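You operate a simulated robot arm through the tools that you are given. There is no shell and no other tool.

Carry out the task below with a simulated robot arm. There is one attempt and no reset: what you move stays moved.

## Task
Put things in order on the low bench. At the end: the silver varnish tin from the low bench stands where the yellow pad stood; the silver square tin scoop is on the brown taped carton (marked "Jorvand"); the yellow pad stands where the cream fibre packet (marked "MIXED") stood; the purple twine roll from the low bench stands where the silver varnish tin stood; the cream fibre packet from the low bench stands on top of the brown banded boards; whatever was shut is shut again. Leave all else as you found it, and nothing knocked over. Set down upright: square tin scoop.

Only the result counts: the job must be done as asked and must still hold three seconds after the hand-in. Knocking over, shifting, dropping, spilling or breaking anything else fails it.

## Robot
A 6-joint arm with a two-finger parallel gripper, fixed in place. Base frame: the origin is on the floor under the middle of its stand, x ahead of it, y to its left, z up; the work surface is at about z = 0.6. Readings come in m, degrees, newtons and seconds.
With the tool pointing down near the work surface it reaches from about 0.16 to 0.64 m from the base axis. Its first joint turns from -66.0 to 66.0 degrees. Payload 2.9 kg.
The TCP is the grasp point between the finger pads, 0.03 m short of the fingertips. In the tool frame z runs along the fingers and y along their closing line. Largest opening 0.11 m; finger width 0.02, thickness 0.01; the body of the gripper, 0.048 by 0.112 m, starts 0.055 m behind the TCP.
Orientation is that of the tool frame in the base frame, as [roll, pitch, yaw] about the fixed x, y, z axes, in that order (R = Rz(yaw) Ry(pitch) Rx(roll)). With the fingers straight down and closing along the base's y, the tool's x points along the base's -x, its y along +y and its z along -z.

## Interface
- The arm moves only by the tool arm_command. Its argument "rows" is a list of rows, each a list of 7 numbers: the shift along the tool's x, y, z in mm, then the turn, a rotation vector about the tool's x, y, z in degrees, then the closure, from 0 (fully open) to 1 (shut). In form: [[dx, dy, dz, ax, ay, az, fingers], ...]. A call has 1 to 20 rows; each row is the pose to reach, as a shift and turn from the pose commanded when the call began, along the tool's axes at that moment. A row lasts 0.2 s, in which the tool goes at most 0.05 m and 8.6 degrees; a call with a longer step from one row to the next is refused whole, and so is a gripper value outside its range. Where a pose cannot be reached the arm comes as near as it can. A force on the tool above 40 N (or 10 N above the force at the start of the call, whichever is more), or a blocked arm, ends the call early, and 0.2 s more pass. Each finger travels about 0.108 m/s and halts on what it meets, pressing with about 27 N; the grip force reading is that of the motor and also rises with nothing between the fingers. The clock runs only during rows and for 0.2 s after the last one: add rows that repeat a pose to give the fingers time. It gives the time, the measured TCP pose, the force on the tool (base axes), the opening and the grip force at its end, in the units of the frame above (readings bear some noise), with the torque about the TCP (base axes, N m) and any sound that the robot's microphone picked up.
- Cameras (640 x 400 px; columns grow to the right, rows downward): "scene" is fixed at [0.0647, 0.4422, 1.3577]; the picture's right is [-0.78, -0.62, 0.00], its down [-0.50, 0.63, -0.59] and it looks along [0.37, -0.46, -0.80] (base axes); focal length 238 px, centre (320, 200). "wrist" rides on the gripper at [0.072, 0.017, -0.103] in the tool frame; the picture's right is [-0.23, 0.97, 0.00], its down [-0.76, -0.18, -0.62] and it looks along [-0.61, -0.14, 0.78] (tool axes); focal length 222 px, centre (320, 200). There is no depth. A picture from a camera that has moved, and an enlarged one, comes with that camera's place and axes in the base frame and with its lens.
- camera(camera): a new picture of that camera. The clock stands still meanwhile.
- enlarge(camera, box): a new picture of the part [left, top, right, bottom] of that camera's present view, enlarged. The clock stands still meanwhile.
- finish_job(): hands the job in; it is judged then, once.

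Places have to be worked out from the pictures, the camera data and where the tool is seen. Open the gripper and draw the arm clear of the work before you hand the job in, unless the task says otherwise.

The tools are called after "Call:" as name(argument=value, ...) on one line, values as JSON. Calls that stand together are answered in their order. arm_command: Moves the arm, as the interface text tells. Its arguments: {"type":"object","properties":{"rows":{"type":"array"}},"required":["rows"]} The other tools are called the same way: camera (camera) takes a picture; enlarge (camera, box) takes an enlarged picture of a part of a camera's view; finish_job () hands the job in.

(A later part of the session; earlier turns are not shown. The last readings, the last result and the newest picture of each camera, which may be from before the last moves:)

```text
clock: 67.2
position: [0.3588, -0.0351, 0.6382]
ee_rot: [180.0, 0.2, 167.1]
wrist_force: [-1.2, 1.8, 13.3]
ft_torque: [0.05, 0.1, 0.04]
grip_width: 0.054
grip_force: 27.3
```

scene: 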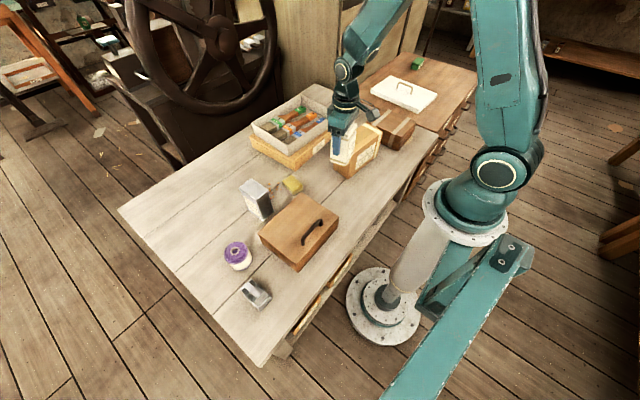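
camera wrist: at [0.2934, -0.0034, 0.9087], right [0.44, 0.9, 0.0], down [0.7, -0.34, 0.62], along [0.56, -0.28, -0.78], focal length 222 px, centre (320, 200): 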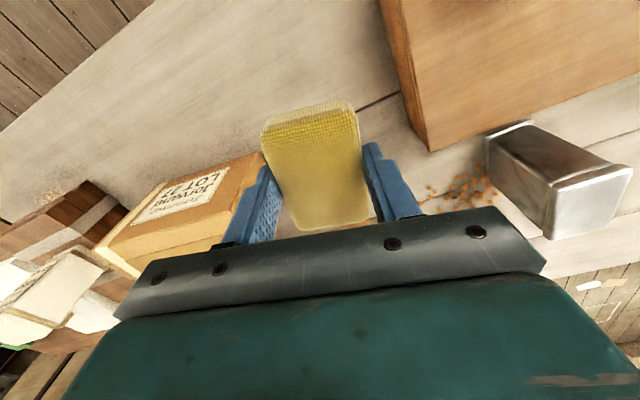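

Contact (13 N), so the pad is down. I'll open the fingers gently and rise.

Call:
arm_command(rows=[[0, 0, -0.8, 0, 0, 0, 0.5], [0, 0, -0.8, 0, 0, 0, 0.42], [0, 0, -0.8, 0, 0, 0, 0.3], [0, 0, -0.8, 0, 0, 0, 0.25], [0, 0, -30, 0, 0, 0, 0.25], [0, 0, -75, 0, 0, 0, 0.1], [0, 0, -120, 0, 0, 0, 0], [0, 0, -165, 0, 0, 0, 0], [0, 0, -212, 0, 0, 0, 0], [0, 0, -212, 0, 0, 0, 0]])

Call:
camera(camera="wrist")

Call:
enlarge(camera="scene", box=[270, 110, 390, 220])

```text
clock: 69.4
position: [0.3575, -0.0347, 0.8513]
ee_rot: [-179.8, 0.0, 166.9]
wrist_force: [0.1, 0.7, -0.2]
ft_torque: [0.03, -0.01, -0.01]
grip_width: 0.1101
grip_force: 0.1
```

```text
taken
camera wrist: at [0.2916, -0.0028, 0.954], right [0.44, 0.9, 0.0], down [0.7, -0.34, 0.62], along [0.56, -0.28, -0.78], focal length 222 px, centre (320, 200)
```

wrist: 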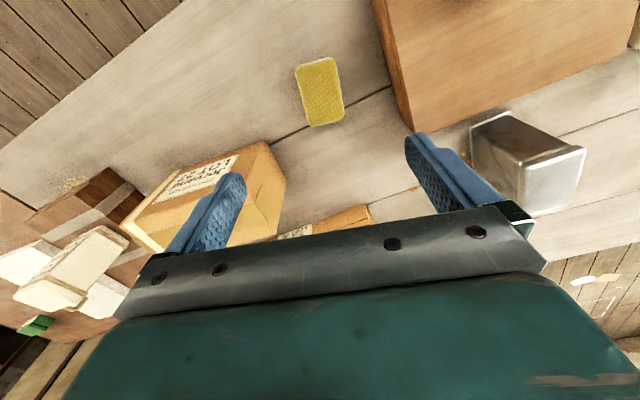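

```text
3.64 times, centred on (330, 165) of scene
camera zoom: at [0.0646, 0.4422, 1.3577], right [-0.78, -0.62, 0.0], down [-0.5, 0.63, -0.59], along [0.37, -0.46, -0.8], focal length 865 px, centre (284, 327)
```

zoom: 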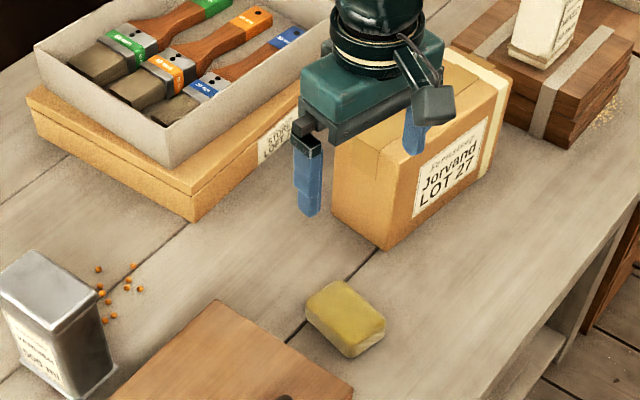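

The pad sits at the packet's old spot. Next I'll go above the tin at (0.560, 0.184) with yaw 180.

Call:
arm_command(rows=[[-18, 32, -5, 0, 0, -2, 0], [-37, 65, -10, 0, 0, -4, 0], [-55, 97, -12, 0, 0, -6, 0], [-74, 129, -12, 0, 0, -8, 0], [-92, 162, -12, 0, 0, -10, 0], [-111, 194, -12, 0, 0, -12, 0], [-129, 226, -12, 0, 0, -13.1, 0], [-148, 259, -12, 0, 0, -13.1, 0], [-148, 259, -12, 0, 0, -13.1, 0]])

Call:
camera(camera="wrist")

Call:
enlarge(camera="scene", box=[220, 130, 320, 230])

```text
clock: 71.4
position: [0.5632, 0.1856, 0.8597]
ee_rot: [180.0, -0.1, -179.9]
wrist_force: [0.0, 0.6, 0.8]
ft_torque: [0.05, -0.01, 0.01]
grip_width: 0.1099
grip_force: 0.1
```

```text
taken
camera wrist: at [0.4903, 0.2012, 0.9637], right [0.23, 0.97, 0.0], down [0.76, -0.18, 0.62], along [0.61, -0.14, -0.78], focal length 222 px, centre (320, 200)
```

wrist: 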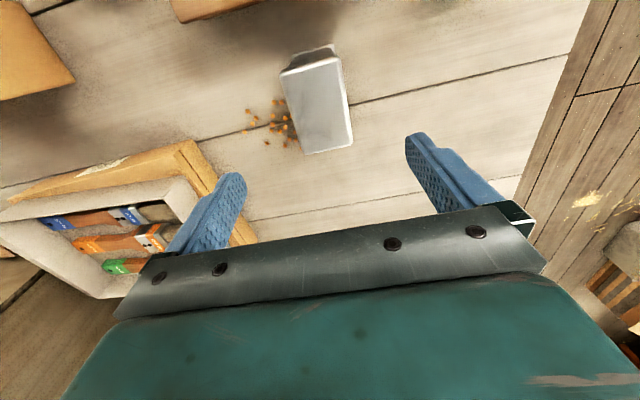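

```text
4.00 times, centred on (270, 180) of scene
camera zoom: at [0.0646, 0.4422, 1.3577], right [-0.78, -0.62, 0.0], down [-0.5, 0.63, -0.59], along [0.37, -0.46, -0.8], focal length 952 px, centre (520, 280)
```

zoom: 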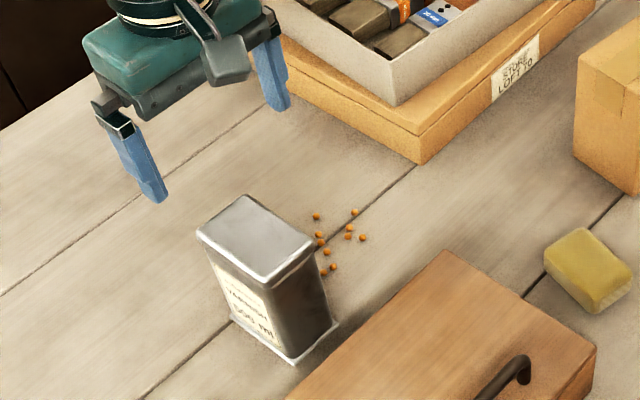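

The tin's top spans x 0.519-0.607, y 0.156-0.213, with its centre at (0.563, 0.184), right below the hand. I'll descend to z 0.69.

Call:
arm_command(rows=[[0, -1, 40, 0, 0, 0, 0], [0, -1, 85, 0, 0, 0, 0], [0, -1, 125, 0, 0, 0, 0], [0, -1, 150, 0, 0, 0, 0], [0, -1, 163, 0, 0, 0, 0], [0, -1, 170, 0, 0, 0, 0], [0, -1, 170, 0, 0, 0, 0]])

Call:
camera(camera="wrist")

Call:
enlarge(camera="scene", box=[220, 130, 320, 230])

```text
clock: 73.0
position: [0.5624, 0.1828, 0.6915]
ee_rot: [-179.9, 0.1, -180.0]
wrist_force: [0.1, 0.1, 0.1]
ft_torque: [-0.03, -0.03, -0.02]
grip_width: 0.1101
grip_force: 0.0
```

```text
taken
camera wrist: at [0.4896, 0.1988, 0.794], right [0.23, 0.97, 0.0], down [0.76, -0.18, 0.62], along [0.61, -0.14, -0.78], focal length 222 px, centre (320, 200)
```

wrist: 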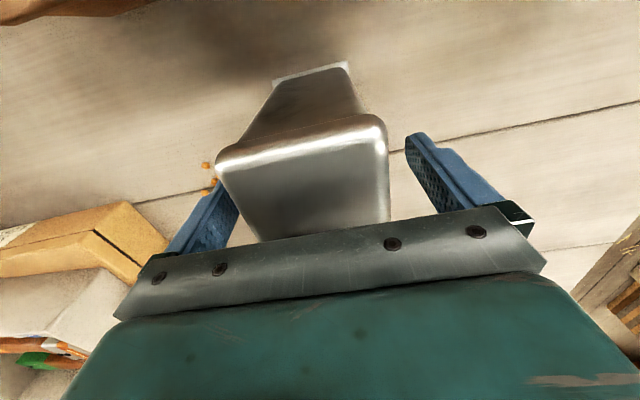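

```text
4.00 times, centred on (270, 180) of scene
camera zoom: at [0.0647, 0.4422, 1.3577], right [-0.78, -0.62, 0.0], down [-0.5, 0.63, -0.59], along [0.37, -0.46, -0.8], focal length 952 px, centre (520, 280)
```

zoom: 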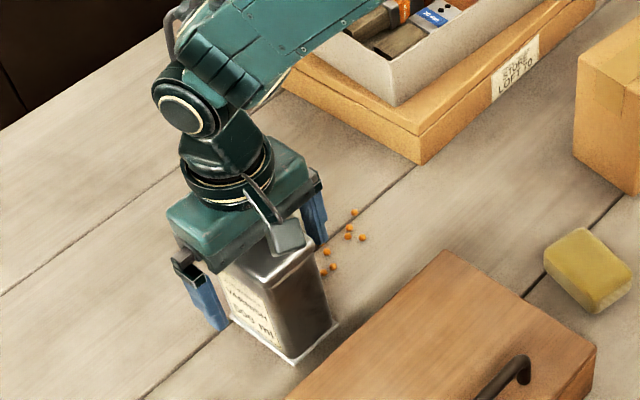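

The fingers straddle the tin evenly, so I'll close on it.

Call:
arm_command(rows=[[0, 0, 0, 0, 0, 0, 0.2], [0, 0, 0, 0, 0, 0, 0.4], [0, 0, 0, 0, 0, 0, 0.5], [0, 0, 0, 0, 0, 0, 0.7], [0, 0, 0, 0, 0, 0, 0.8], [0, 0, 0, 0, 0, 0, 0.8]])

Call:
enlarge(camera="scene", box=[220, 130, 320, 230])

```text
clock: 74.4
position: [0.562, 0.1828, 0.6913]
ee_rot: [-179.8, 0.0, -179.9]
wrist_force: [-0.1, 1.9, 0.7]
ft_torque: [0.4, -0.05, 0.05]
grip_width: 0.06
grip_force: 27.1
```

```text
4.00 times, centred on (270, 180) of scene
camera zoom: at [0.0646, 0.4422, 1.3577], right [-0.78, -0.62, 0.0], down [-0.5, 0.63, -0.59], along [0.37, -0.46, -0.8], focal length 952 px, centre (520, 280)
```

zoom: 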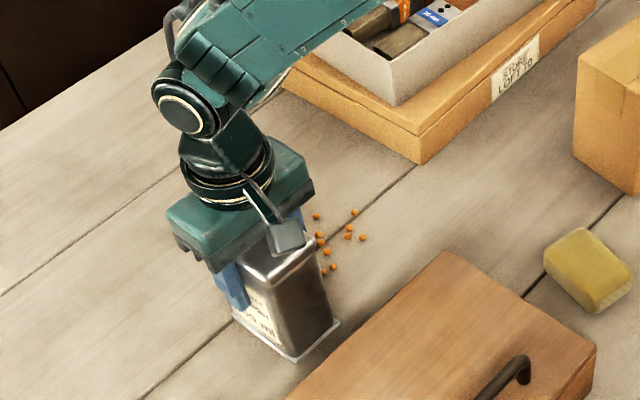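

Firm at 60 mm. I'll lift the tin well clear of the beads and carry it to the pad's old spot (0.542, 0.024).

Call:
arm_command(rows=[[0, 0, -8, 0, 0, 0, 0.8], [0, 0, -25, 0, 0, 0, 0.8], [0, 0, -60, 0, 0, 0, 0.8], [0, 0, -100, 0, 0, 0, 0.8], [0, 0, -125, 0, 0, 0, 0.8], [5, -40, -125, 0, 0, 0, 0.8], [10, -80, -125, 0, 0, 0, 0.8], [15, -120, -125, 0, 0, 0, 0.8], [20, -159, -125, 0, 0, 0, 0.8], [20, -159, -125, 0, 0, 0, 0.8], [20, -159, -125, 0, 0, 0, 0.8]])

Call:
camera(camera="wrist")

Call:
enlarge(camera="scene", box=[220, 110, 340, 230])

```text
clock: 76.8
position: [0.543, 0.0262, 0.8163]
ee_rot: [-179.9, -0.1, -179.9]
wrist_force: [-0.6, -0.4, -6.1]
ft_torque: [-0.02, 0.01, -0.03]
grip_width: 0.0599
grip_force: 27.1
```

```text
taken
camera wrist: at [0.4703, 0.0415, 0.919], right [0.23, 0.97, 0.0], down [0.76, -0.18, 0.62], along [0.61, -0.14, -0.78], focal length 222 px, centre (320, 200)
```

wrist: 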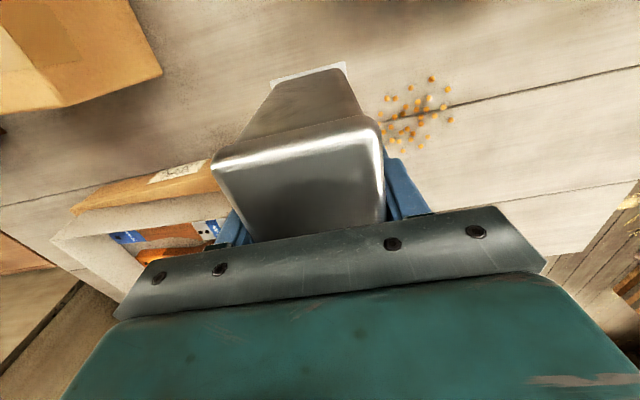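

```text
3.33 times, centred on (280, 170) of scene
camera zoom: at [0.0648, 0.4422, 1.3577], right [-0.78, -0.62, 0.0], down [-0.5, 0.63, -0.59], along [0.37, -0.46, -0.8], focal length 793 px, centre (453, 300)
```

zoom: 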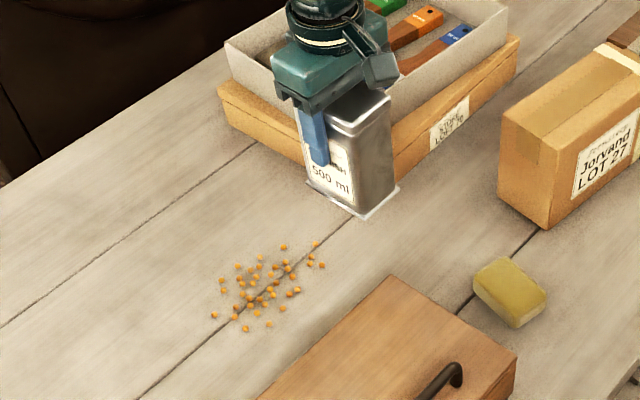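

The tin is lifted, but the beads now look more spread out, maybe into the tin's old place. I'll look closely before setting the tin down.

Call:
enlarge(camera="wrist", box=[350, 50, 510, 170])

Call:
enlarge(camera="scene", box=[225, 170, 305, 240])

```text
3.33 times, centred on (430, 110) of wrist
camera zoom: at [0.4703, 0.0415, 0.919], right [0.23, 0.97, 0.0], down [0.76, -0.18, 0.62], along [0.61, -0.14, -0.78], focal length 740 px, centre (-47, 500)
```

zoom: 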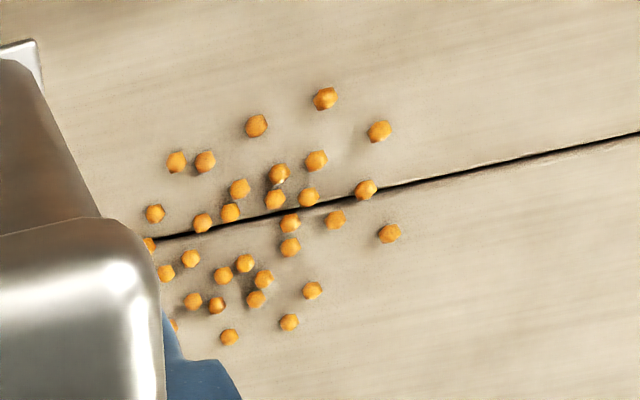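

```text
5.71 times, centred on (265, 205) of scene
camera zoom: at [0.0648, 0.4422, 1.3577], right [-0.78, -0.62, 0.0], down [-0.5, 0.63, -0.59], along [0.37, -0.46, -0.8], focal length 1360 px, centre (634, 171)
```

zoom: 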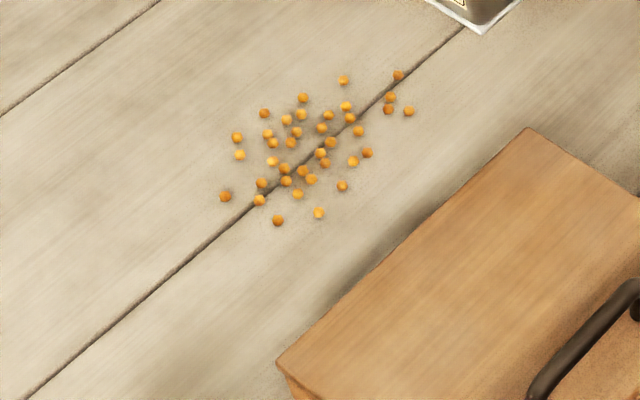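

The beads also lie where the tin stood flat, so they're only a surface scatter without height and don't matter for placing. I'll lower the tin at (0.542, 0.025).

Call:
arm_command(rows=[[0, -1, 40, 0, 0, 0, 0.8], [0, -1, 80, 0, 0, 0, 0.8], [0, -1, 105, 0, 0, 0, 0.8], [0, -1, 117, 0, 0, 0, 0.8], [0, -1, 122, 0, 0, 0, 0.8], [0, -1, 124, 0, 0, 0, 0.8], [0, -1, 124, 0, 0, 0, 0.8]])

Call:
enlarge(camera="scene", box=[240, 120, 340, 220])

```text
clock: 78.4
position: [0.542, 0.0236, 0.6929]
ee_rot: [-179.9, 0.0, -179.9]
wrist_force: [0.4, -0.2, -5.8]
ft_torque: [-0.02, -0.02, 0.03]
grip_width: 0.0599
grip_force: 26.8
```

```text
4.00 times, centred on (290, 170) of scene
camera zoom: at [0.0647, 0.4422, 1.3577], right [-0.78, -0.62, 0.0], down [-0.5, 0.63, -0.59], along [0.37, -0.46, -0.8], focal length 952 px, centre (440, 320)
```

zoom: 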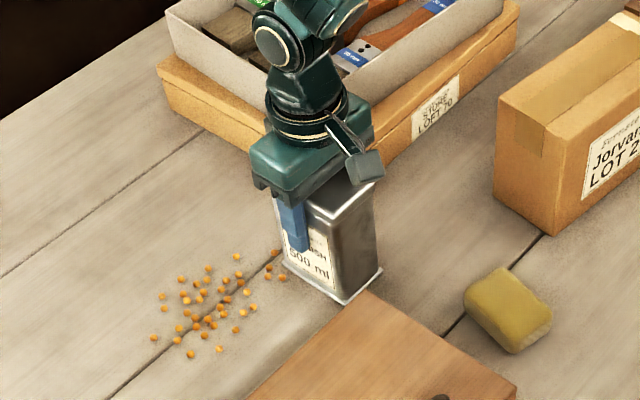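

Still hanging freely (-5.8 N), so it's a millimetre or so above the surface. I'll lower further in 1 mm steps.

Call:
arm_command(rows=[[0, 0, 1, 0, 0, 0, 0.8], [0, 0, 2, 0, 0, 0, 0.8], [0, 0, 2.5, 0, 0, 0, 0.8], [0, 0, 2.5, 0, 0, 0, 0.8]])

```text
clock: 79.4
position: [0.5434, 0.024, 0.6926]
ee_rot: [-179.9, 0.1, -179.9]
wrist_force: [-8.4, -0.2, 15.4]
ft_torque: [0.56, 0.45, 0.16]
grip_width: 0.0598
grip_force: 26.9
```

Contact (15 N). I'll ease slightly, open and rise.

Call:
arm_command(rows=[[0, 0, -1, 0, 0, 0, 0.46], [0, 0, -1, 0, 0, 0, 0.38], [0, 0, -1, 0, 0, 0, 0.28], [0, 0, -1, 0, 0, 0, 0.22], [0, 0, -1, 0, 0, 0, 0.22], [0, 0, -25, 0, 0, 0, 0.2], [0, 0, -70, 0, 0, 0, 0.1], [0, 0, -115, 0, 0, 0, 0], [0, 0, -160, 0, 0, 0, 0], [0, 0, -160, 0, 0, 0, 0]])

Call:
camera(camera="wrist")

Call:
enlarge(camera="scene", box=[240, 120, 340, 220])

```text
clock: 81.6
position: [0.544, 0.0235, 0.8547]
ee_rot: [-179.8, 0.0, -179.9]
wrist_force: [-0.9, -0.7, 0.5]
ft_torque: [0.01, 0.0, 0.01]
grip_width: 0.1099
grip_force: 0.1
```

```text
taken
camera wrist: at [0.4713, 0.0376, 0.9557], right [0.23, 0.97, 0.0], down [0.76, -0.18, 0.62], along [0.61, -0.14, -0.78], focal length 222 px, centre (320, 200)
```

wrist: 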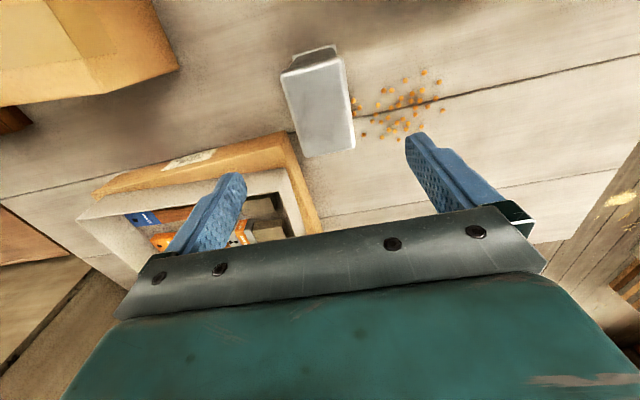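

```text
4.00 times, centred on (290, 170) of scene
camera zoom: at [0.0646, 0.4422, 1.3577], right [-0.78, -0.62, 0.0], down [-0.5, 0.63, -0.59], along [0.37, -0.46, -0.8], focal length 952 px, centre (440, 320)
```

zoom: 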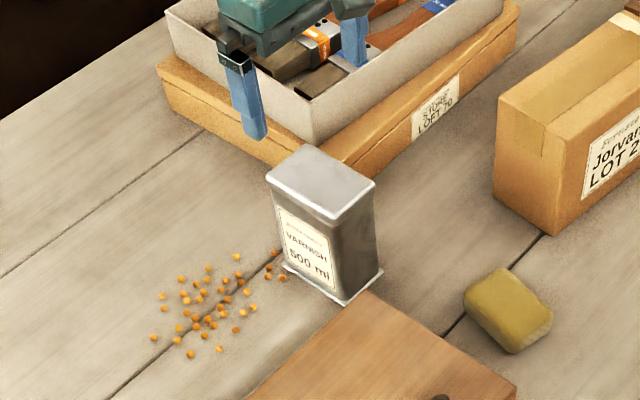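

The tin stands upright at the pad's old spot. Next, the twine roll: I'll move above its neighbourhood for a survey.

Call:
arm_command(rows=[[12, 37, -5, 0, 0, 0, 0], [25, 75, -5, 0, 0, 0, 0], [40, 112, -5, 0, 0, 0, 0], [55, 150, -5, 0, 0, 0, 0], [70, 187, -5, 0, 0, 0, 0], [85, 225, -5, 0, 0, 0, 0], [100, 262, -5, 0, 0, 0, 0], [112, 300, -5, 0, 0, 0, 0], [124, 337, -5, 0, 0, 0, 0], [124, 337, -5, 0, 0, 0, 0]])

Call:
camera(camera="wrist")

Call:
enlarge(camera="wrist", box=[260, 40, 400, 150])

Call:
enlarge(camera="scene", box=[205, 220, 275, 280])

```text
clock: 83.8
position: [0.4193, 0.3616, 0.8562]
ee_rot: [-179.9, 0.0, -179.9]
wrist_force: [0.5, -0.1, 0.2]
ft_torque: [-0.01, 0.0, 0.02]
grip_width: 0.1101
grip_force: 0.2
```

```text
taken
camera wrist: at [0.347, 0.3766, 0.9596], right [0.23, 0.97, 0.0], down [0.76, -0.18, 0.62], along [0.61, -0.14, -0.78], focal length 222 px, centre (320, 200)
```

wrist: 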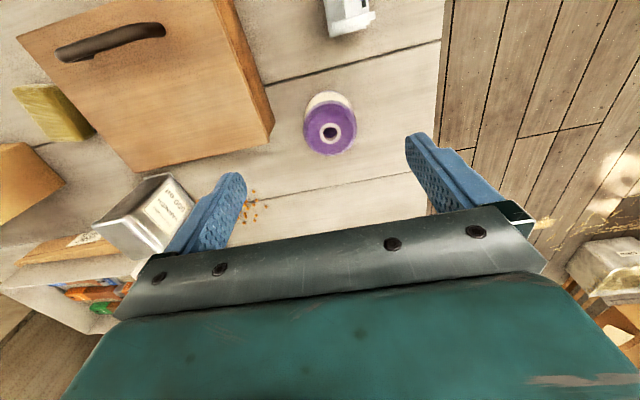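

```text
3.64 times, centred on (330, 95) of wrist
camera zoom: at [0.347, 0.3766, 0.9596], right [0.23, 0.97, 0.0], down [0.76, -0.18, 0.62], along [0.61, -0.14, -0.78], focal length 808 px, centre (284, 582)
```

zoom: 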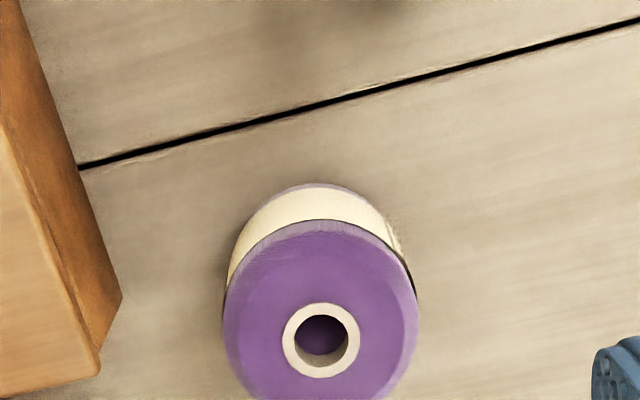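

```text
6.67 times, centred on (240, 250) of scene
camera zoom: at [0.0646, 0.4422, 1.3577], right [-0.78, -0.62, 0.0], down [-0.5, 0.63, -0.59], along [0.37, -0.46, -0.8], focal length 1586 px, centre (853, -133)
```

zoom: 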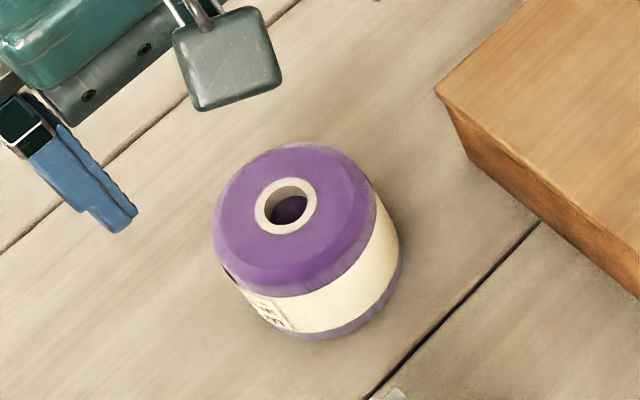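

The roll's hole triangulates to (0.463, 0.363), top z≈0.672, diameter about 0.075. I'll move above it and come down part way.

Call:
arm_command(rows=[[-22, 1, 20, 0, 0, 0, 0.05], [-43, 1.5, 45, 0, 0, 0, 0.05], [-43.5, 1.5, 85, 0, 0, 0, 0.05], [-43.5, 1.5, 110, 0, 0, 0, 0.05], [-43.5, 1.5, 110, 0, 0, 0, 0.05]])

Call:
camera(camera="wrist")

Call:
enlarge(camera="scene", box=[195, 200, 285, 280])

```text
clock: 85.0
position: [0.4634, 0.3625, 0.7453]
ee_rot: [-179.8, 0.1, -179.8]
wrist_force: [0.9, 1.1, -0.4]
ft_torque: [0.02, 0.0, 0.01]
grip_width: 0.1044
grip_force: 0.1
```

```text
taken
camera wrist: at [0.3907, 0.3776, 0.8479], right [0.23, 0.97, 0.0], down [0.76, -0.18, 0.62], along [0.61, -0.14, -0.78], focal length 222 px, centre (320, 200)
```

wrist: 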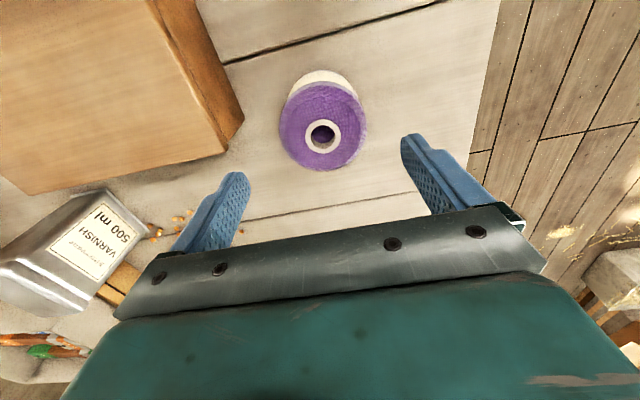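

```text
5.00 times, centred on (240, 240) of scene
camera zoom: at [0.0647, 0.4422, 1.3577], right [-0.78, -0.62, 0.0], down [-0.5, 0.63, -0.59], along [0.37, -0.46, -0.8], focal length 1190 px, centre (720, 0)
```

zoom: 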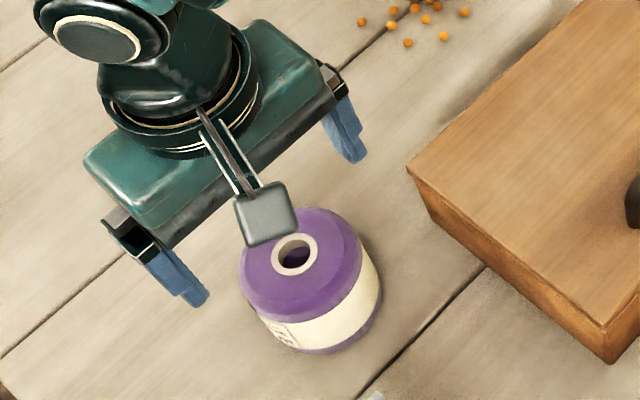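

The hole is at about (0.461, 0.3635), centred under the hand. Descend to z 0.645 and close.

Call:
arm_command(rows=[[1, 1, 35, 0, 0, 0, 0.05], [1, 1, 65, 0, 0, 0, 0.05], [1, 1, 88, 0, 0, 0, 0.05], [1, 1, 97, 0, 0, 0, 0.05], [1, 1, 100, 0, 0, 0, 0.05], [1, 1, 100, 0, 0, 0, 0.05]])

Call:
camera(camera="wrist")

```text
clock: 86.4
position: [0.4612, 0.3623, 0.6448]
ee_rot: [-179.9, 0.1, -179.9]
wrist_force: [-0.4, -0.3, 0.3]
ft_torque: [0.0, -0.01, 0.03]
grip_width: 0.1045
grip_force: 0.0
```

```text
taken
camera wrist: at [0.3887, 0.3774, 0.7473], right [0.23, 0.97, 0.0], down [0.76, -0.18, 0.62], along [0.61, -0.14, -0.78], focal length 222 px, centre (320, 200)
```

wrist: 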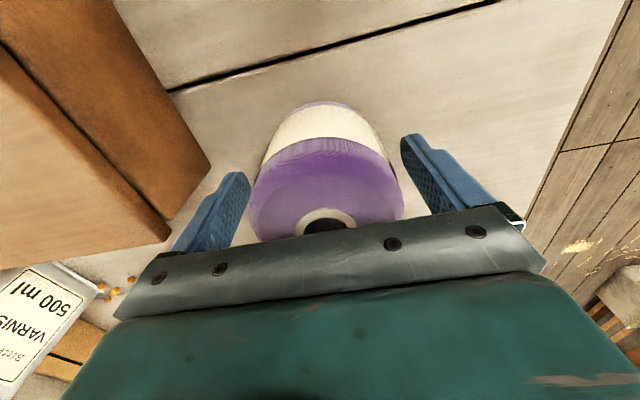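

The fingers straddle the roll with no contact. Closing.

Call:
arm_command(rows=[[0, 0, 0, 0, 0, 0, 0.2], [0, 0, 0, 0, 0, 0, 0.3], [0, 0, 0, 0, 0, 0, 0.4], [0, 0, 0, 0, 0, 0, 0.6], [0, 0, 0, 0, 0, 0, 0.7], [0, 0, 0, 0, 0, 0, 0.7]])

Call:
camera(camera="wrist")

```text
clock: 87.8
position: [0.461, 0.3615, 0.6457]
ee_rot: [-179.9, 0.1, -179.9]
wrist_force: [-0.7, 0.0, 1.5]
ft_torque: [0.09, 0.02, -0.02]
grip_width: 0.0723
grip_force: 26.9
```

```text
taken
camera wrist: at [0.3887, 0.3774, 0.7475], right [0.23, 0.97, 0.0], down [0.76, -0.18, 0.62], along [0.61, -0.14, -0.78], focal length 222 px, centre (320, 200)
```

wrist: 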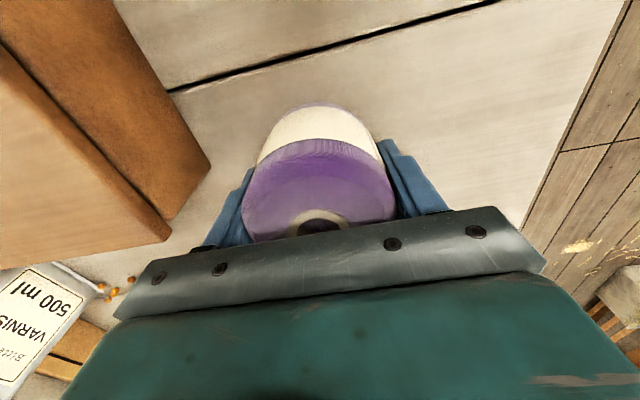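

Gripped at 72 mm. Lift and carry to the tin's old spot (0.562, 0.184).

Call:
arm_command(rows=[[0, 0, -8, 0, 0, 0, 0.7], [0, 0, -30, 0, 0, 0, 0.7], [0, 0, -75, 0, 0, 0, 0.7], [0, 0, -115, 0, 0, 0, 0.7], [0, 0, -140, 0, 0, 0, 0.7], [-20, -35, -140, 0, 0, 0, 0.7], [-40, -71, -140, 0, 0, 0, 0.7], [-60, -107, -140, 0, 0, 0, 0.7], [-81, -143, -140, 0, 0, 0, 0.7], [-101, -178, -140, 0, 0, 0, 0.7], [-101, -178, -140, 0, 0, 0, 0.7], [-101, -178, -140, 0, 0, 0, 0.7]])

Call:
camera(camera="wrist")

Call:
enlarge(camera="scene", box=[215, 130, 335, 240])

```text
clock: 90.4
position: [0.5599, 0.1836, 0.7868]
ee_rot: [-179.9, 0.0, -179.9]
wrist_force: [-0.4, -1.1, -1.1]
ft_torque: [-0.02, 0.0, -0.02]
grip_width: 0.0726
grip_force: 26.8
```

```text
taken
camera wrist: at [0.4878, 0.1997, 0.8894], right [0.23, 0.97, 0.0], down [0.76, -0.18, 0.62], along [0.61, -0.14, -0.78], focal length 222 px, centre (320, 200)
```

wrist: 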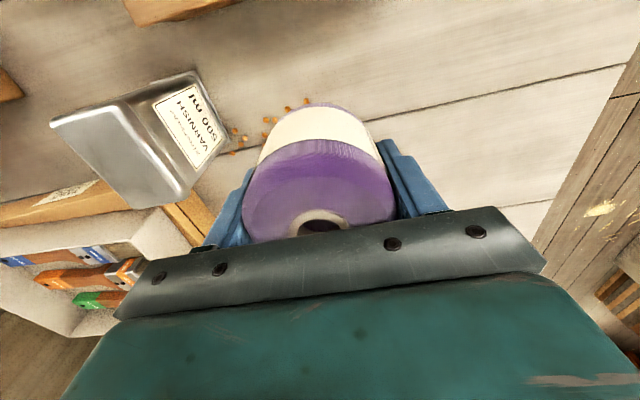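

```text
3.64 times, centred on (275, 185) of scene
camera zoom: at [0.0647, 0.4422, 1.3577], right [-0.78, -0.62, 0.0], down [-0.5, 0.63, -0.59], along [0.37, -0.46, -0.8], focal length 865 px, centre (484, 254)
```

zoom: 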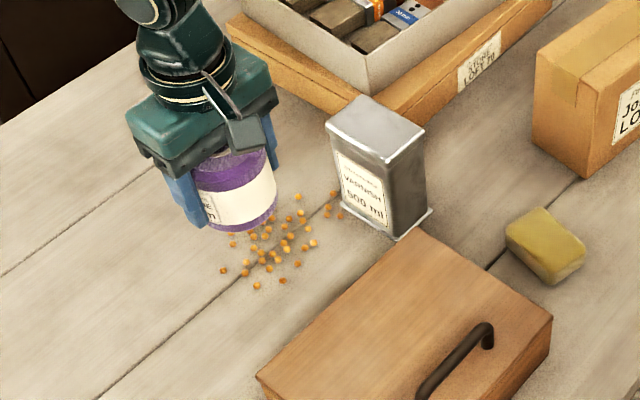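

Lowering the roll to the surface at the tin's old place.

Call:
arm_command(rows=[[-2, 0, 40, 0, 0, 0, 0.7], [-2, 0, 80, 0, 0, 0, 0.7], [-2, 0, 115, 0, 0, 0, 0.7], [-2, 0, 130, 0, 0, 0, 0.7], [-2, 0, 136, 0, 0, 0, 0.7], [-2, 0, 138.5, 0, 0, 0, 0.7], [-2, 0, 138.5, 0, 0, 0, 0.7]])

Call:
enlarge(camera="scene", box=[215, 160, 295, 240])

```text
clock: 92.0
position: [0.5631, 0.184, 0.6464]
ee_rot: [-179.9, 0.0, -179.9]
wrist_force: [-0.1, -0.5, -1.3]
ft_torque: [-0.02, 0.0, 0.0]
grip_width: 0.0723
grip_force: 26.8
```

```text
5.00 times, centred on (255, 200) of scene
camera zoom: at [0.0647, 0.4422, 1.3577], right [-0.78, -0.62, 0.0], down [-0.5, 0.63, -0.59], along [0.37, -0.46, -0.8], focal length 1190 px, centre (645, 200)
```

zoom: 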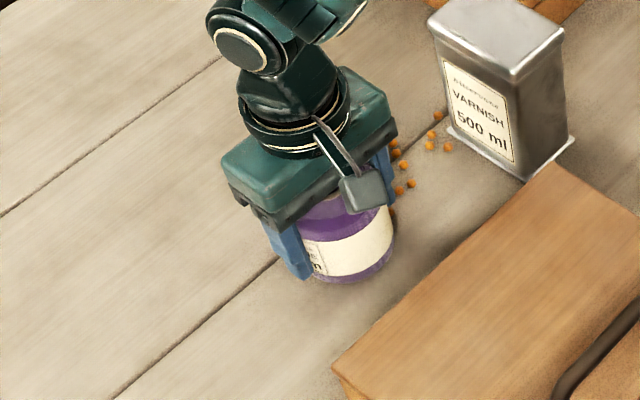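

No contact yet, so I'll go down in small steps.

Call:
arm_command(rows=[[0, 0, 1, 0, 0, 0, 0.7], [0, 0, 2, 0, 0, 0, 0.7], [0, 0, 2.5, 0, 0, 0, 0.7], [0, 0, 2.5, 0, 0, 0, 0.7]])

```text
clock: 93.0
position: [0.564, 0.1849, 0.6446]
ee_rot: [-180.0, 0.2, -179.9]
wrist_force: [-2.1, -0.8, 5.6]
ft_torque: [0.19, 0.12, 0.07]
grip_width: 0.0723
grip_force: 27.3
```

Contact (5.6 N) at the same height as before. I'll open and rise.

Call:
arm_command(rows=[[0, 0, -0.3, 0, 0, 0, 0.35], [0, 0, -0.3, 0, 0, 0, 0.28], [0, 0, -0.3, 0, 0, 0, 0.18], [0, 0, -0.3, 0, 0, 0, 0.1], [0, 0, -0.3, 0, 0, 0, 0.08], [0, 0, -25, 0, 0, 0, 0.08], [0, 0, -70, 0, 0, 0, 0.08], [0, 0, -115, 0, 0, 0, 0.04], [0, 0, -160, 0, 0, 0, 0], [0, 0, -205, 0, 0, 0, 0], [0, 0, -205, 0, 0, 0, 0]])

Call:
camera(camera="wrist")

Call:
enlarge(camera="scene", box=[215, 140, 315, 240])

```text
clock: 95.4
position: [0.564, 0.1832, 0.851]
ee_rot: [-179.9, 0.0, -180.0]
wrist_force: [-0.4, 0.3, -0.1]
ft_torque: [-0.01, 0.01, 0.01]
grip_width: 0.11
grip_force: 0.0
```

```text
taken
camera wrist: at [0.4917, 0.1995, 0.953], right [0.23, 0.97, 0.0], down [0.76, -0.18, 0.62], along [0.61, -0.14, -0.78], focal length 222 px, centre (320, 200)
```

wrist: 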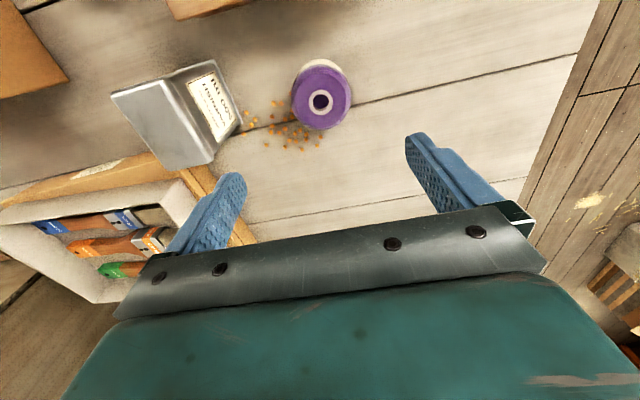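

```text
4.00 times, centred on (265, 190) of scene
camera zoom: at [0.0646, 0.4422, 1.3577], right [-0.78, -0.62, 0.0], down [-0.5, 0.63, -0.59], along [0.37, -0.46, -0.8], focal length 952 px, centre (540, 240)
```

zoom: 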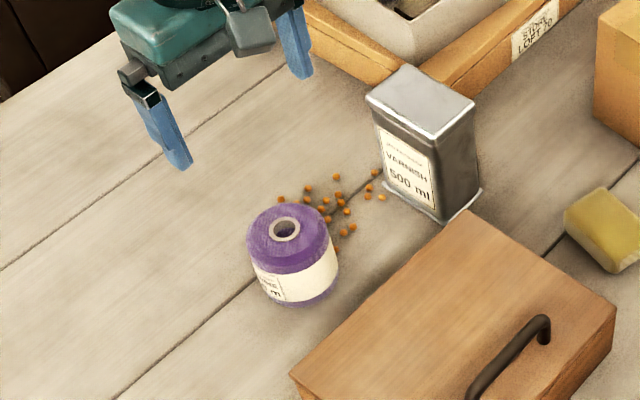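

The roll stands upright at the tin's spot (hole at (0.565, 0.183)). Last is the scoop: I'll move above it at about (0.331, 0.400).

Call:
arm_command(rows=[[30, 27, 0, 0, 0, 0, 0], [60, 54, 0, 0, 0, 0, 0], [90, 82, 0, 0, 0, 0, 0], [120, 110, 0, 0, 0, 0, 0], [150, 138, 0, 0, 0, 0, 0], [180, 166, 5, 0, 0, 0, 0], [207, 192, 15, 0, 0, 0, 0.2], [233, 217, 30, 0, 0, 0, 0.4], [233, 217, 30, 0, 0, 0, 0.4]])

Call:
camera(camera="wrist")

Call:
enlarge(camera="wrist", box=[260, 50, 390, 160])

Call:
enlarge(camera="scene", box=[215, 240, 305, 330])

```text
clock: 97.4
position: [0.3297, 0.401, 0.8194]
ee_rot: [-180.0, 0.0, -179.9]
wrist_force: [-0.1, 0.2, -0.5]
ft_torque: [-0.02, -0.03, -0.01]
grip_width: 0.0664
grip_force: 0.1
```

```text
taken
camera wrist: at [0.258, 0.4164, 0.9219], right [0.23, 0.97, 0.0], down [0.76, -0.18, 0.62], along [0.61, -0.14, -0.78], focal length 222 px, centre (320, 200)
```

wrist: 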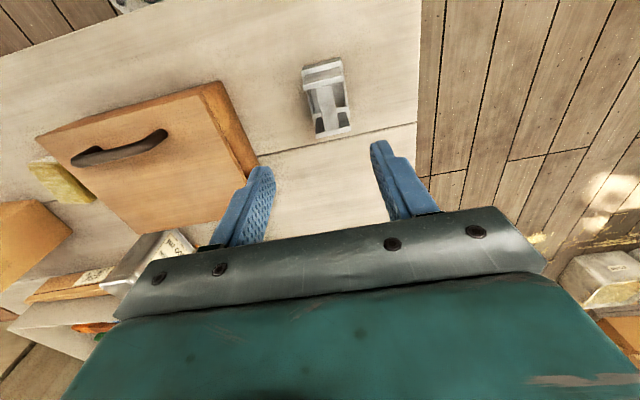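

```text
3.64 times, centred on (325, 105) of wrist
camera zoom: at [0.258, 0.4164, 0.9219], right [0.23, 0.97, 0.0], down [0.76, -0.18, 0.62], along [0.61, -0.14, -0.78], focal length 808 px, centre (302, 546)
```

zoom: 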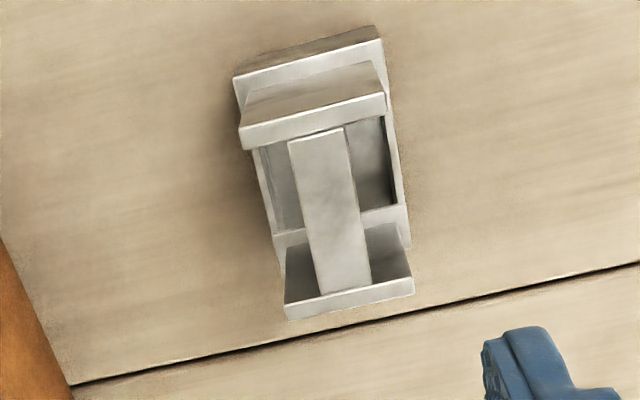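

```text
4.44 times, centred on (260, 285) of scene
camera zoom: at [0.0646, 0.4422, 1.3577], right [-0.78, -0.62, 0.0], down [-0.5, 0.63, -0.59], along [0.37, -0.46, -0.8], focal length 1057 px, centre (587, -178)
```

zoom: 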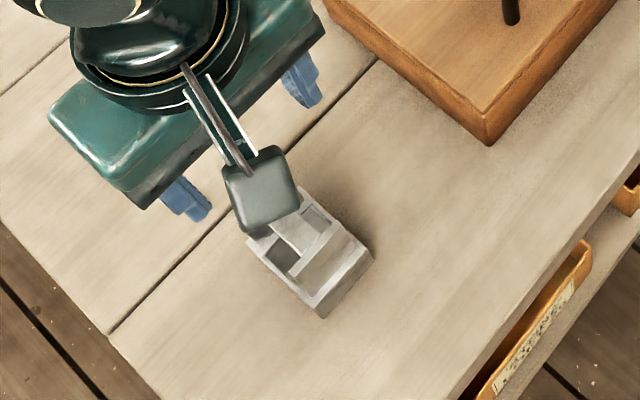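

The two wrist views put the scoop's bar top at about z 0.688, y 0.408, running along x from 0.306 to 0.348. I'll shift 7 mm in y and come down to just above it to check.

Call:
arm_command(rows=[[1, 4, 30, 0, 0, 0, 0.4], [1, 7, 60, 0, 0, 0, 0.4], [1, 7, 85, 0, 0, 0, 0.4], [1, 7, 95, 0, 0, 0, 0.4], [1, 7, 95, 0, 0, 0, 0.4]])

Call:
camera(camera="wrist")

Call:
enlarge(camera="scene", box=[215, 240, 305, 330])

```text
clock: 98.6
position: [0.3301, 0.4081, 0.7237]
ee_rot: [-180.0, 0.2, -179.8]
wrist_force: [-0.6, 0.1, 0.8]
ft_torque: [0.0, -0.01, 0.0]
grip_width: 0.066
grip_force: 0.1
```

```text
taken
camera wrist: at [0.2578, 0.4233, 0.8254], right [0.23, 0.97, 0.0], down [0.76, -0.18, 0.62], along [0.61, -0.14, -0.78], focal length 222 px, centre (320, 200)
```

wrist: 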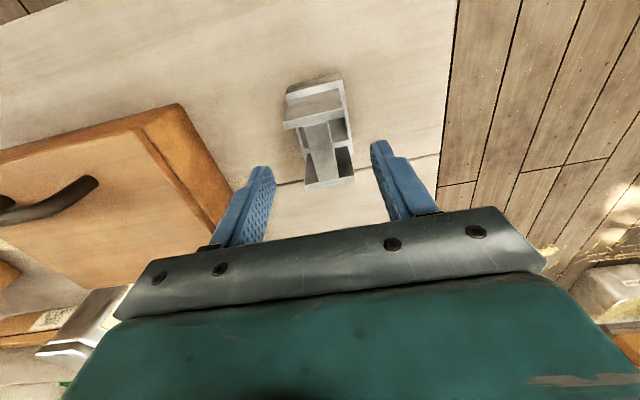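

```text
4.44 times, centred on (260, 285) of scene
camera zoom: at [0.0647, 0.4422, 1.3577], right [-0.78, -0.62, 0.0], down [-0.5, 0.63, -0.59], along [0.37, -0.46, -0.8], focal length 1057 px, centre (587, -178)
```

zoom: 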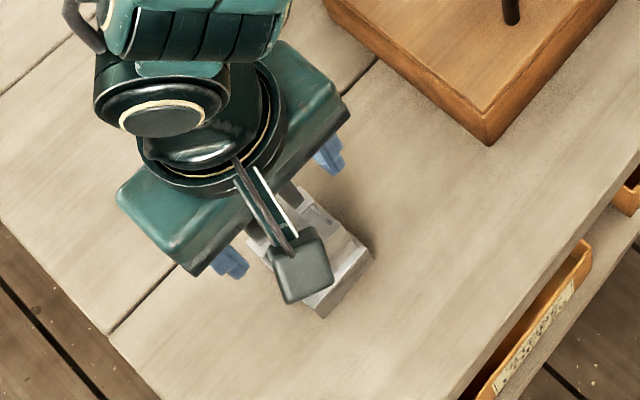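

I'll enlarge to check the bar against the finger centre line.

Call:
enlarge(camera="wrist", box=[260, 70, 400, 200])

```text
3.08 times, centred on (330, 135) of wrist
camera zoom: at [0.2578, 0.4233, 0.8254], right [0.23, 0.97, 0.0], down [0.76, -0.18, 0.62], along [0.61, -0.14, -0.78], focal length 684 px, centre (289, 400)
```

zoom: 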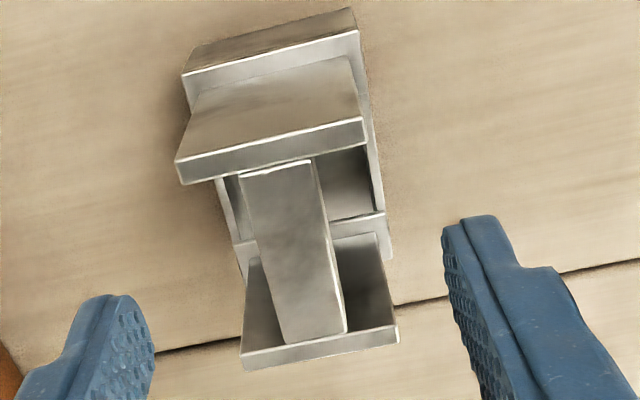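

The bar runs at y≈0.4085 from x 0.307 to 0.348, on the centre line between the fingers. Down 40 mm and close on it.

Call:
arm_command(rows=[[1, 0, 15, 0, 0, 0, 0.4], [1, 0, 28, 0, 0, 0, 0.4], [1, 0, 36, 0, 0, 0, 0.4], [1, 0, 40, 0, 0, 0, 0.4], [1, 0, 40, 0, 0, 0, 0.6], [1, 0, 40, 0, 0, 0, 0.75], [1, 0, 40, 0, 0, 0, 0.9], [1, 0, 40, 0, 0, 0, 1], [1, 0, 40, 0, 0, 0, 1]])

Call:
camera(camera="wrist")

```text
clock: 100.6
position: [0.3291, 0.4078, 0.6845]
ee_rot: [-179.9, -0.1, -179.9]
wrist_force: [0.3, -0.6, -0.4]
ft_torque: [0.0, 0.0, 0.03]
grip_width: 0.0153
grip_force: 27.0
```

```text
taken
camera wrist: at [0.2565, 0.4234, 0.7872], right [0.23, 0.97, 0.0], down [0.76, -0.18, 0.62], along [0.61, -0.14, -0.78], focal length 222 px, centre (320, 200)
```

wrist: 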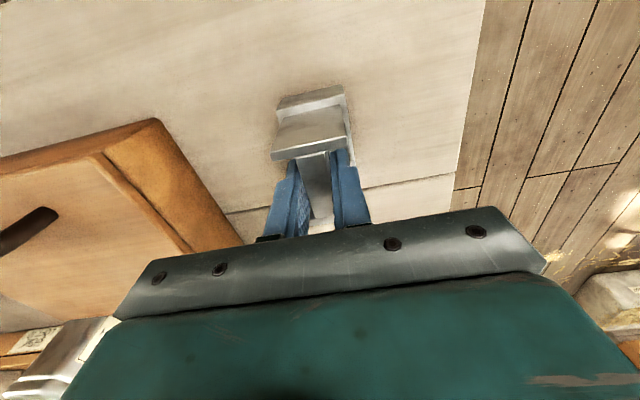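

The bar is gripped (15.3 mm). I'll lift straight up and check the scoop hangs level.

Call:
arm_command(rows=[[0, 0, -6, 0, 0, 0, 1], [0, 0, -20, 0, 0, 0, 1], [0, 0, -55, 0, 0, 0, 1], [0, 0, -100, 0, 0, 0, 1], [0, 0, -145, 0, 0, 0, 1], [0, 0, -190, 0, 0, 0, 1], [0, 0, -235, 0, 0, 0, 1], [0, 0, -240, 0, 0, 0, 1], [0, 0, -240, 0, 0, 0, 1]])

Call:
camera(camera="wrist")

Call:
enlarge(camera="scene", box=[160, 180, 300, 320])

```text
clock: 102.6
position: [0.3291, 0.4069, 0.9252]
ee_rot: [-179.9, 0.0, -179.9]
wrist_force: [0.0, -0.6, -0.6]
ft_torque: [-0.02, -0.02, -0.02]
grip_width: 0.0152
grip_force: 27.5
```

```text
taken
camera wrist: at [0.2555, 0.4233, 1.0265], right [0.23, 0.97, 0.0], down [0.76, -0.18, 0.62], along [0.61, -0.14, -0.78], focal length 222 px, centre (320, 200)
```

wrist: 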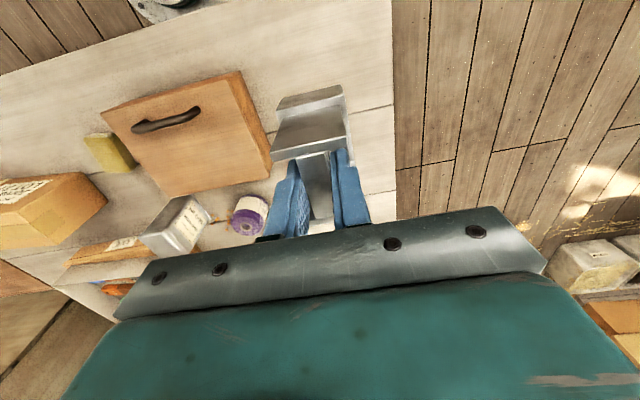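

```text
2.86 times, centred on (230, 250) of scene
camera zoom: at [0.0647, 0.4422, 1.3577], right [-0.78, -0.62, 0.0], down [-0.5, 0.63, -0.59], along [0.37, -0.46, -0.8], focal length 680 px, centre (577, 57)
```

zoom: 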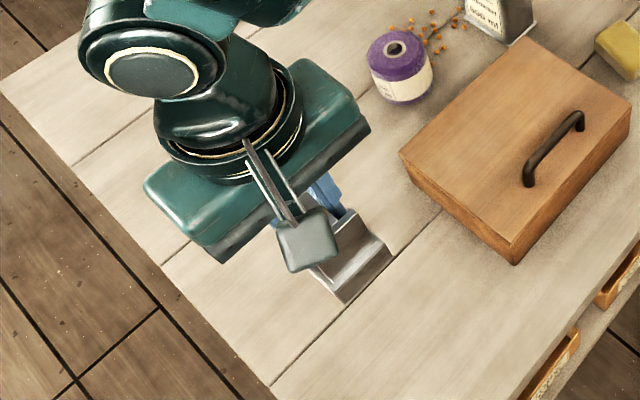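

The scoop hangs level. I'll carry it at this height across to above the carton's centre (0.4235, -0.258), turning to yaw 172.

Call:
arm_command(rows=[[-6, -43, 0, 0, 0, 0.5, 1], [-12, -86, 0, 0, 0, 1, 1], [-18, -129, 0, 0, 0, 1.5, 1], [-24, -172, 0, 0, 0, 2, 1], [-30, -215, 0, 0, 0, 2.5, 1], [-36, -258, 0, 0, 0, 3, 1], [-42, -301, 0, 0, 0, 3.5, 1], [-48, -344, 0, 0, 0, 4, 1], [-54, -387, 0, 0, 0, 4.5, 1], [-60, -430, 0, 0, 0, 5, 1], [-66, -473, 0, 0, 0, 5.5, 1], [-72, -516, 0, 0, 0, 6, 1], [-78, -559, 0, 0, 0, 6.5, 1], [-84, -602, 0, 0, 0, 7, 1], [-90, -640, 0, 0, 0, 7.5, 1], [-94, -665, 0, 0, 0, 8, 1], [-94, -665, 0, 0, 0, 8, 1], [-94, -665, 0, 0, 0, 8, 1]])

Call:
camera(camera="wrist")

Call:
enlarge(camera="scene", box=[300, 70, 430, 190])

```text
clock: 106.4
position: [0.4234, -0.255, 0.9254]
ee_rot: [-180.0, 0.0, 172.2]
wrist_force: [0.1, -0.4, 0.0]
ft_torque: [0.0, 0.05, 0.0]
grip_width: 0.0155
grip_force: 26.7
```

```text
taken
camera wrist: at [0.3543, -0.23, 1.0274], right [0.36, 0.93, 0.0], down [0.73, -0.28, 0.62], along [0.58, -0.23, -0.78], focal length 222 px, centre (320, 200)
```

wrist: 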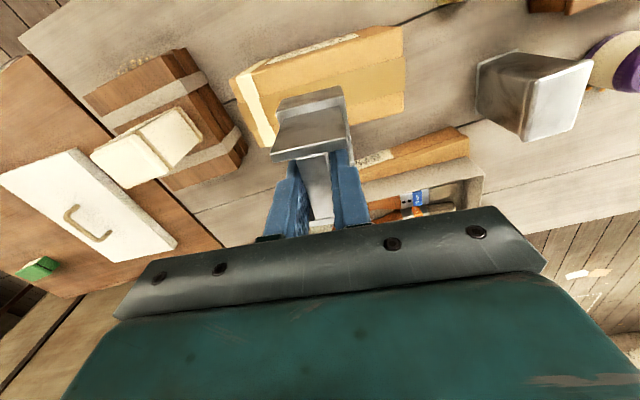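

```text
3.33 times, centred on (365, 130) of scene
camera zoom: at [0.0647, 0.4422, 1.3577], right [-0.78, -0.62, 0.0], down [-0.5, 0.63, -0.59], along [0.37, -0.46, -0.8], focal length 793 px, centre (170, 433)
```

zoom: 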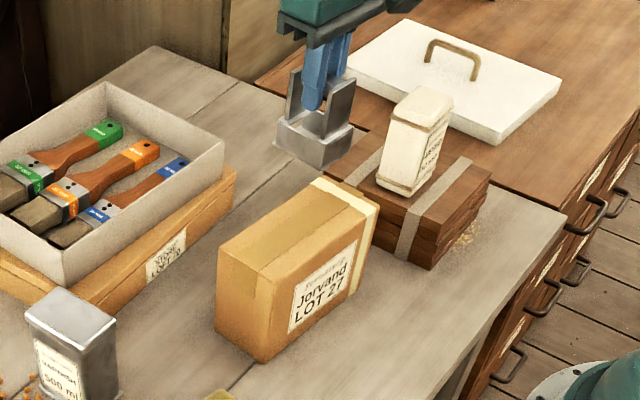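

I'll zoom in on the carton's top edges from the wrist to verify the alignment before lowering.

Call:
enlarge(camera="wrist", box=[215, 10, 425, 160])

Call:
enlarge(camera="scene", box=[325, 90, 395, 160])

```text
2.67 times, centred on (320, 85) of wrist
camera zoom: at [0.3543, -0.23, 1.0274], right [0.36, 0.93, 0.0], down [0.73, -0.28, 0.62], along [0.58, -0.23, -0.78], focal length 592 px, centre (320, 507)
```

zoom: 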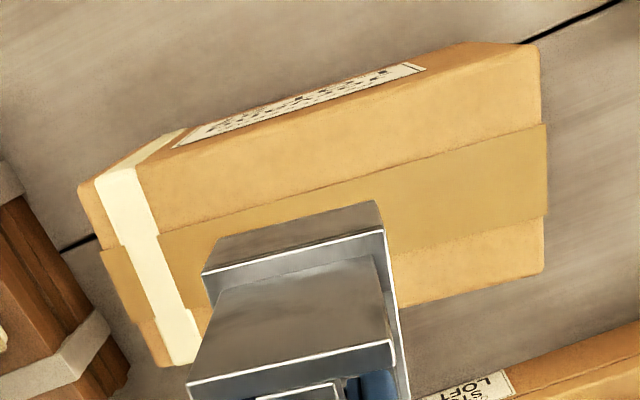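

```text
5.71 times, centred on (360, 125) of scene
camera zoom: at [0.0647, 0.4422, 1.3577], right [-0.78, -0.62, 0.0], down [-0.5, 0.63, -0.59], along [0.37, -0.46, -0.8], focal length 1360 px, centre (91, 629)
```

zoom: 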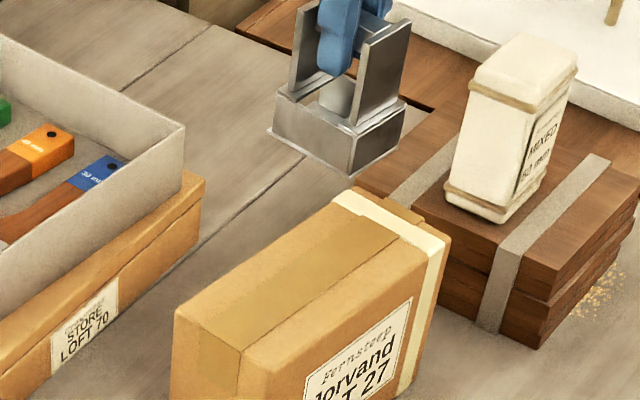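

The carton's top centre comes out at (0.422, -0.254) and the scoop is right over it. I'll lower to about 1.5 cm above contact.

Call:
arm_command(rows=[[0, 0, 30, 0, 0, 0, 1], [0, 0, 60, 0, 0, 0, 1], [0, 0, 82, 0, 0, 0, 1], [0, 0, 93, 0, 0, 0, 1], [0, 0, 93, 0, 0, 0, 1]])

Call:
enlarge(camera="scene", box=[310, 90, 410, 190])

```text
clock: 107.6
position: [0.4239, -0.2571, 0.8321]
ee_rot: [180.0, 0.2, 172.1]
wrist_force: [0.2, 0.0, -0.6]
ft_torque: [-0.01, 0.01, 0.0]
grip_width: 0.0155
grip_force: 27.1
```

```text
4.00 times, centred on (360, 140) of scene
camera zoom: at [0.0647, 0.4422, 1.3577], right [-0.78, -0.62, 0.0], down [-0.5, 0.63, -0.59], along [0.37, -0.46, -0.8], focal length 952 px, centre (160, 440)
```

zoom: 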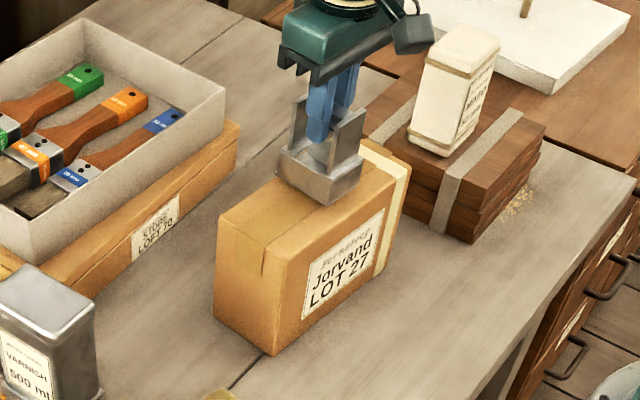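

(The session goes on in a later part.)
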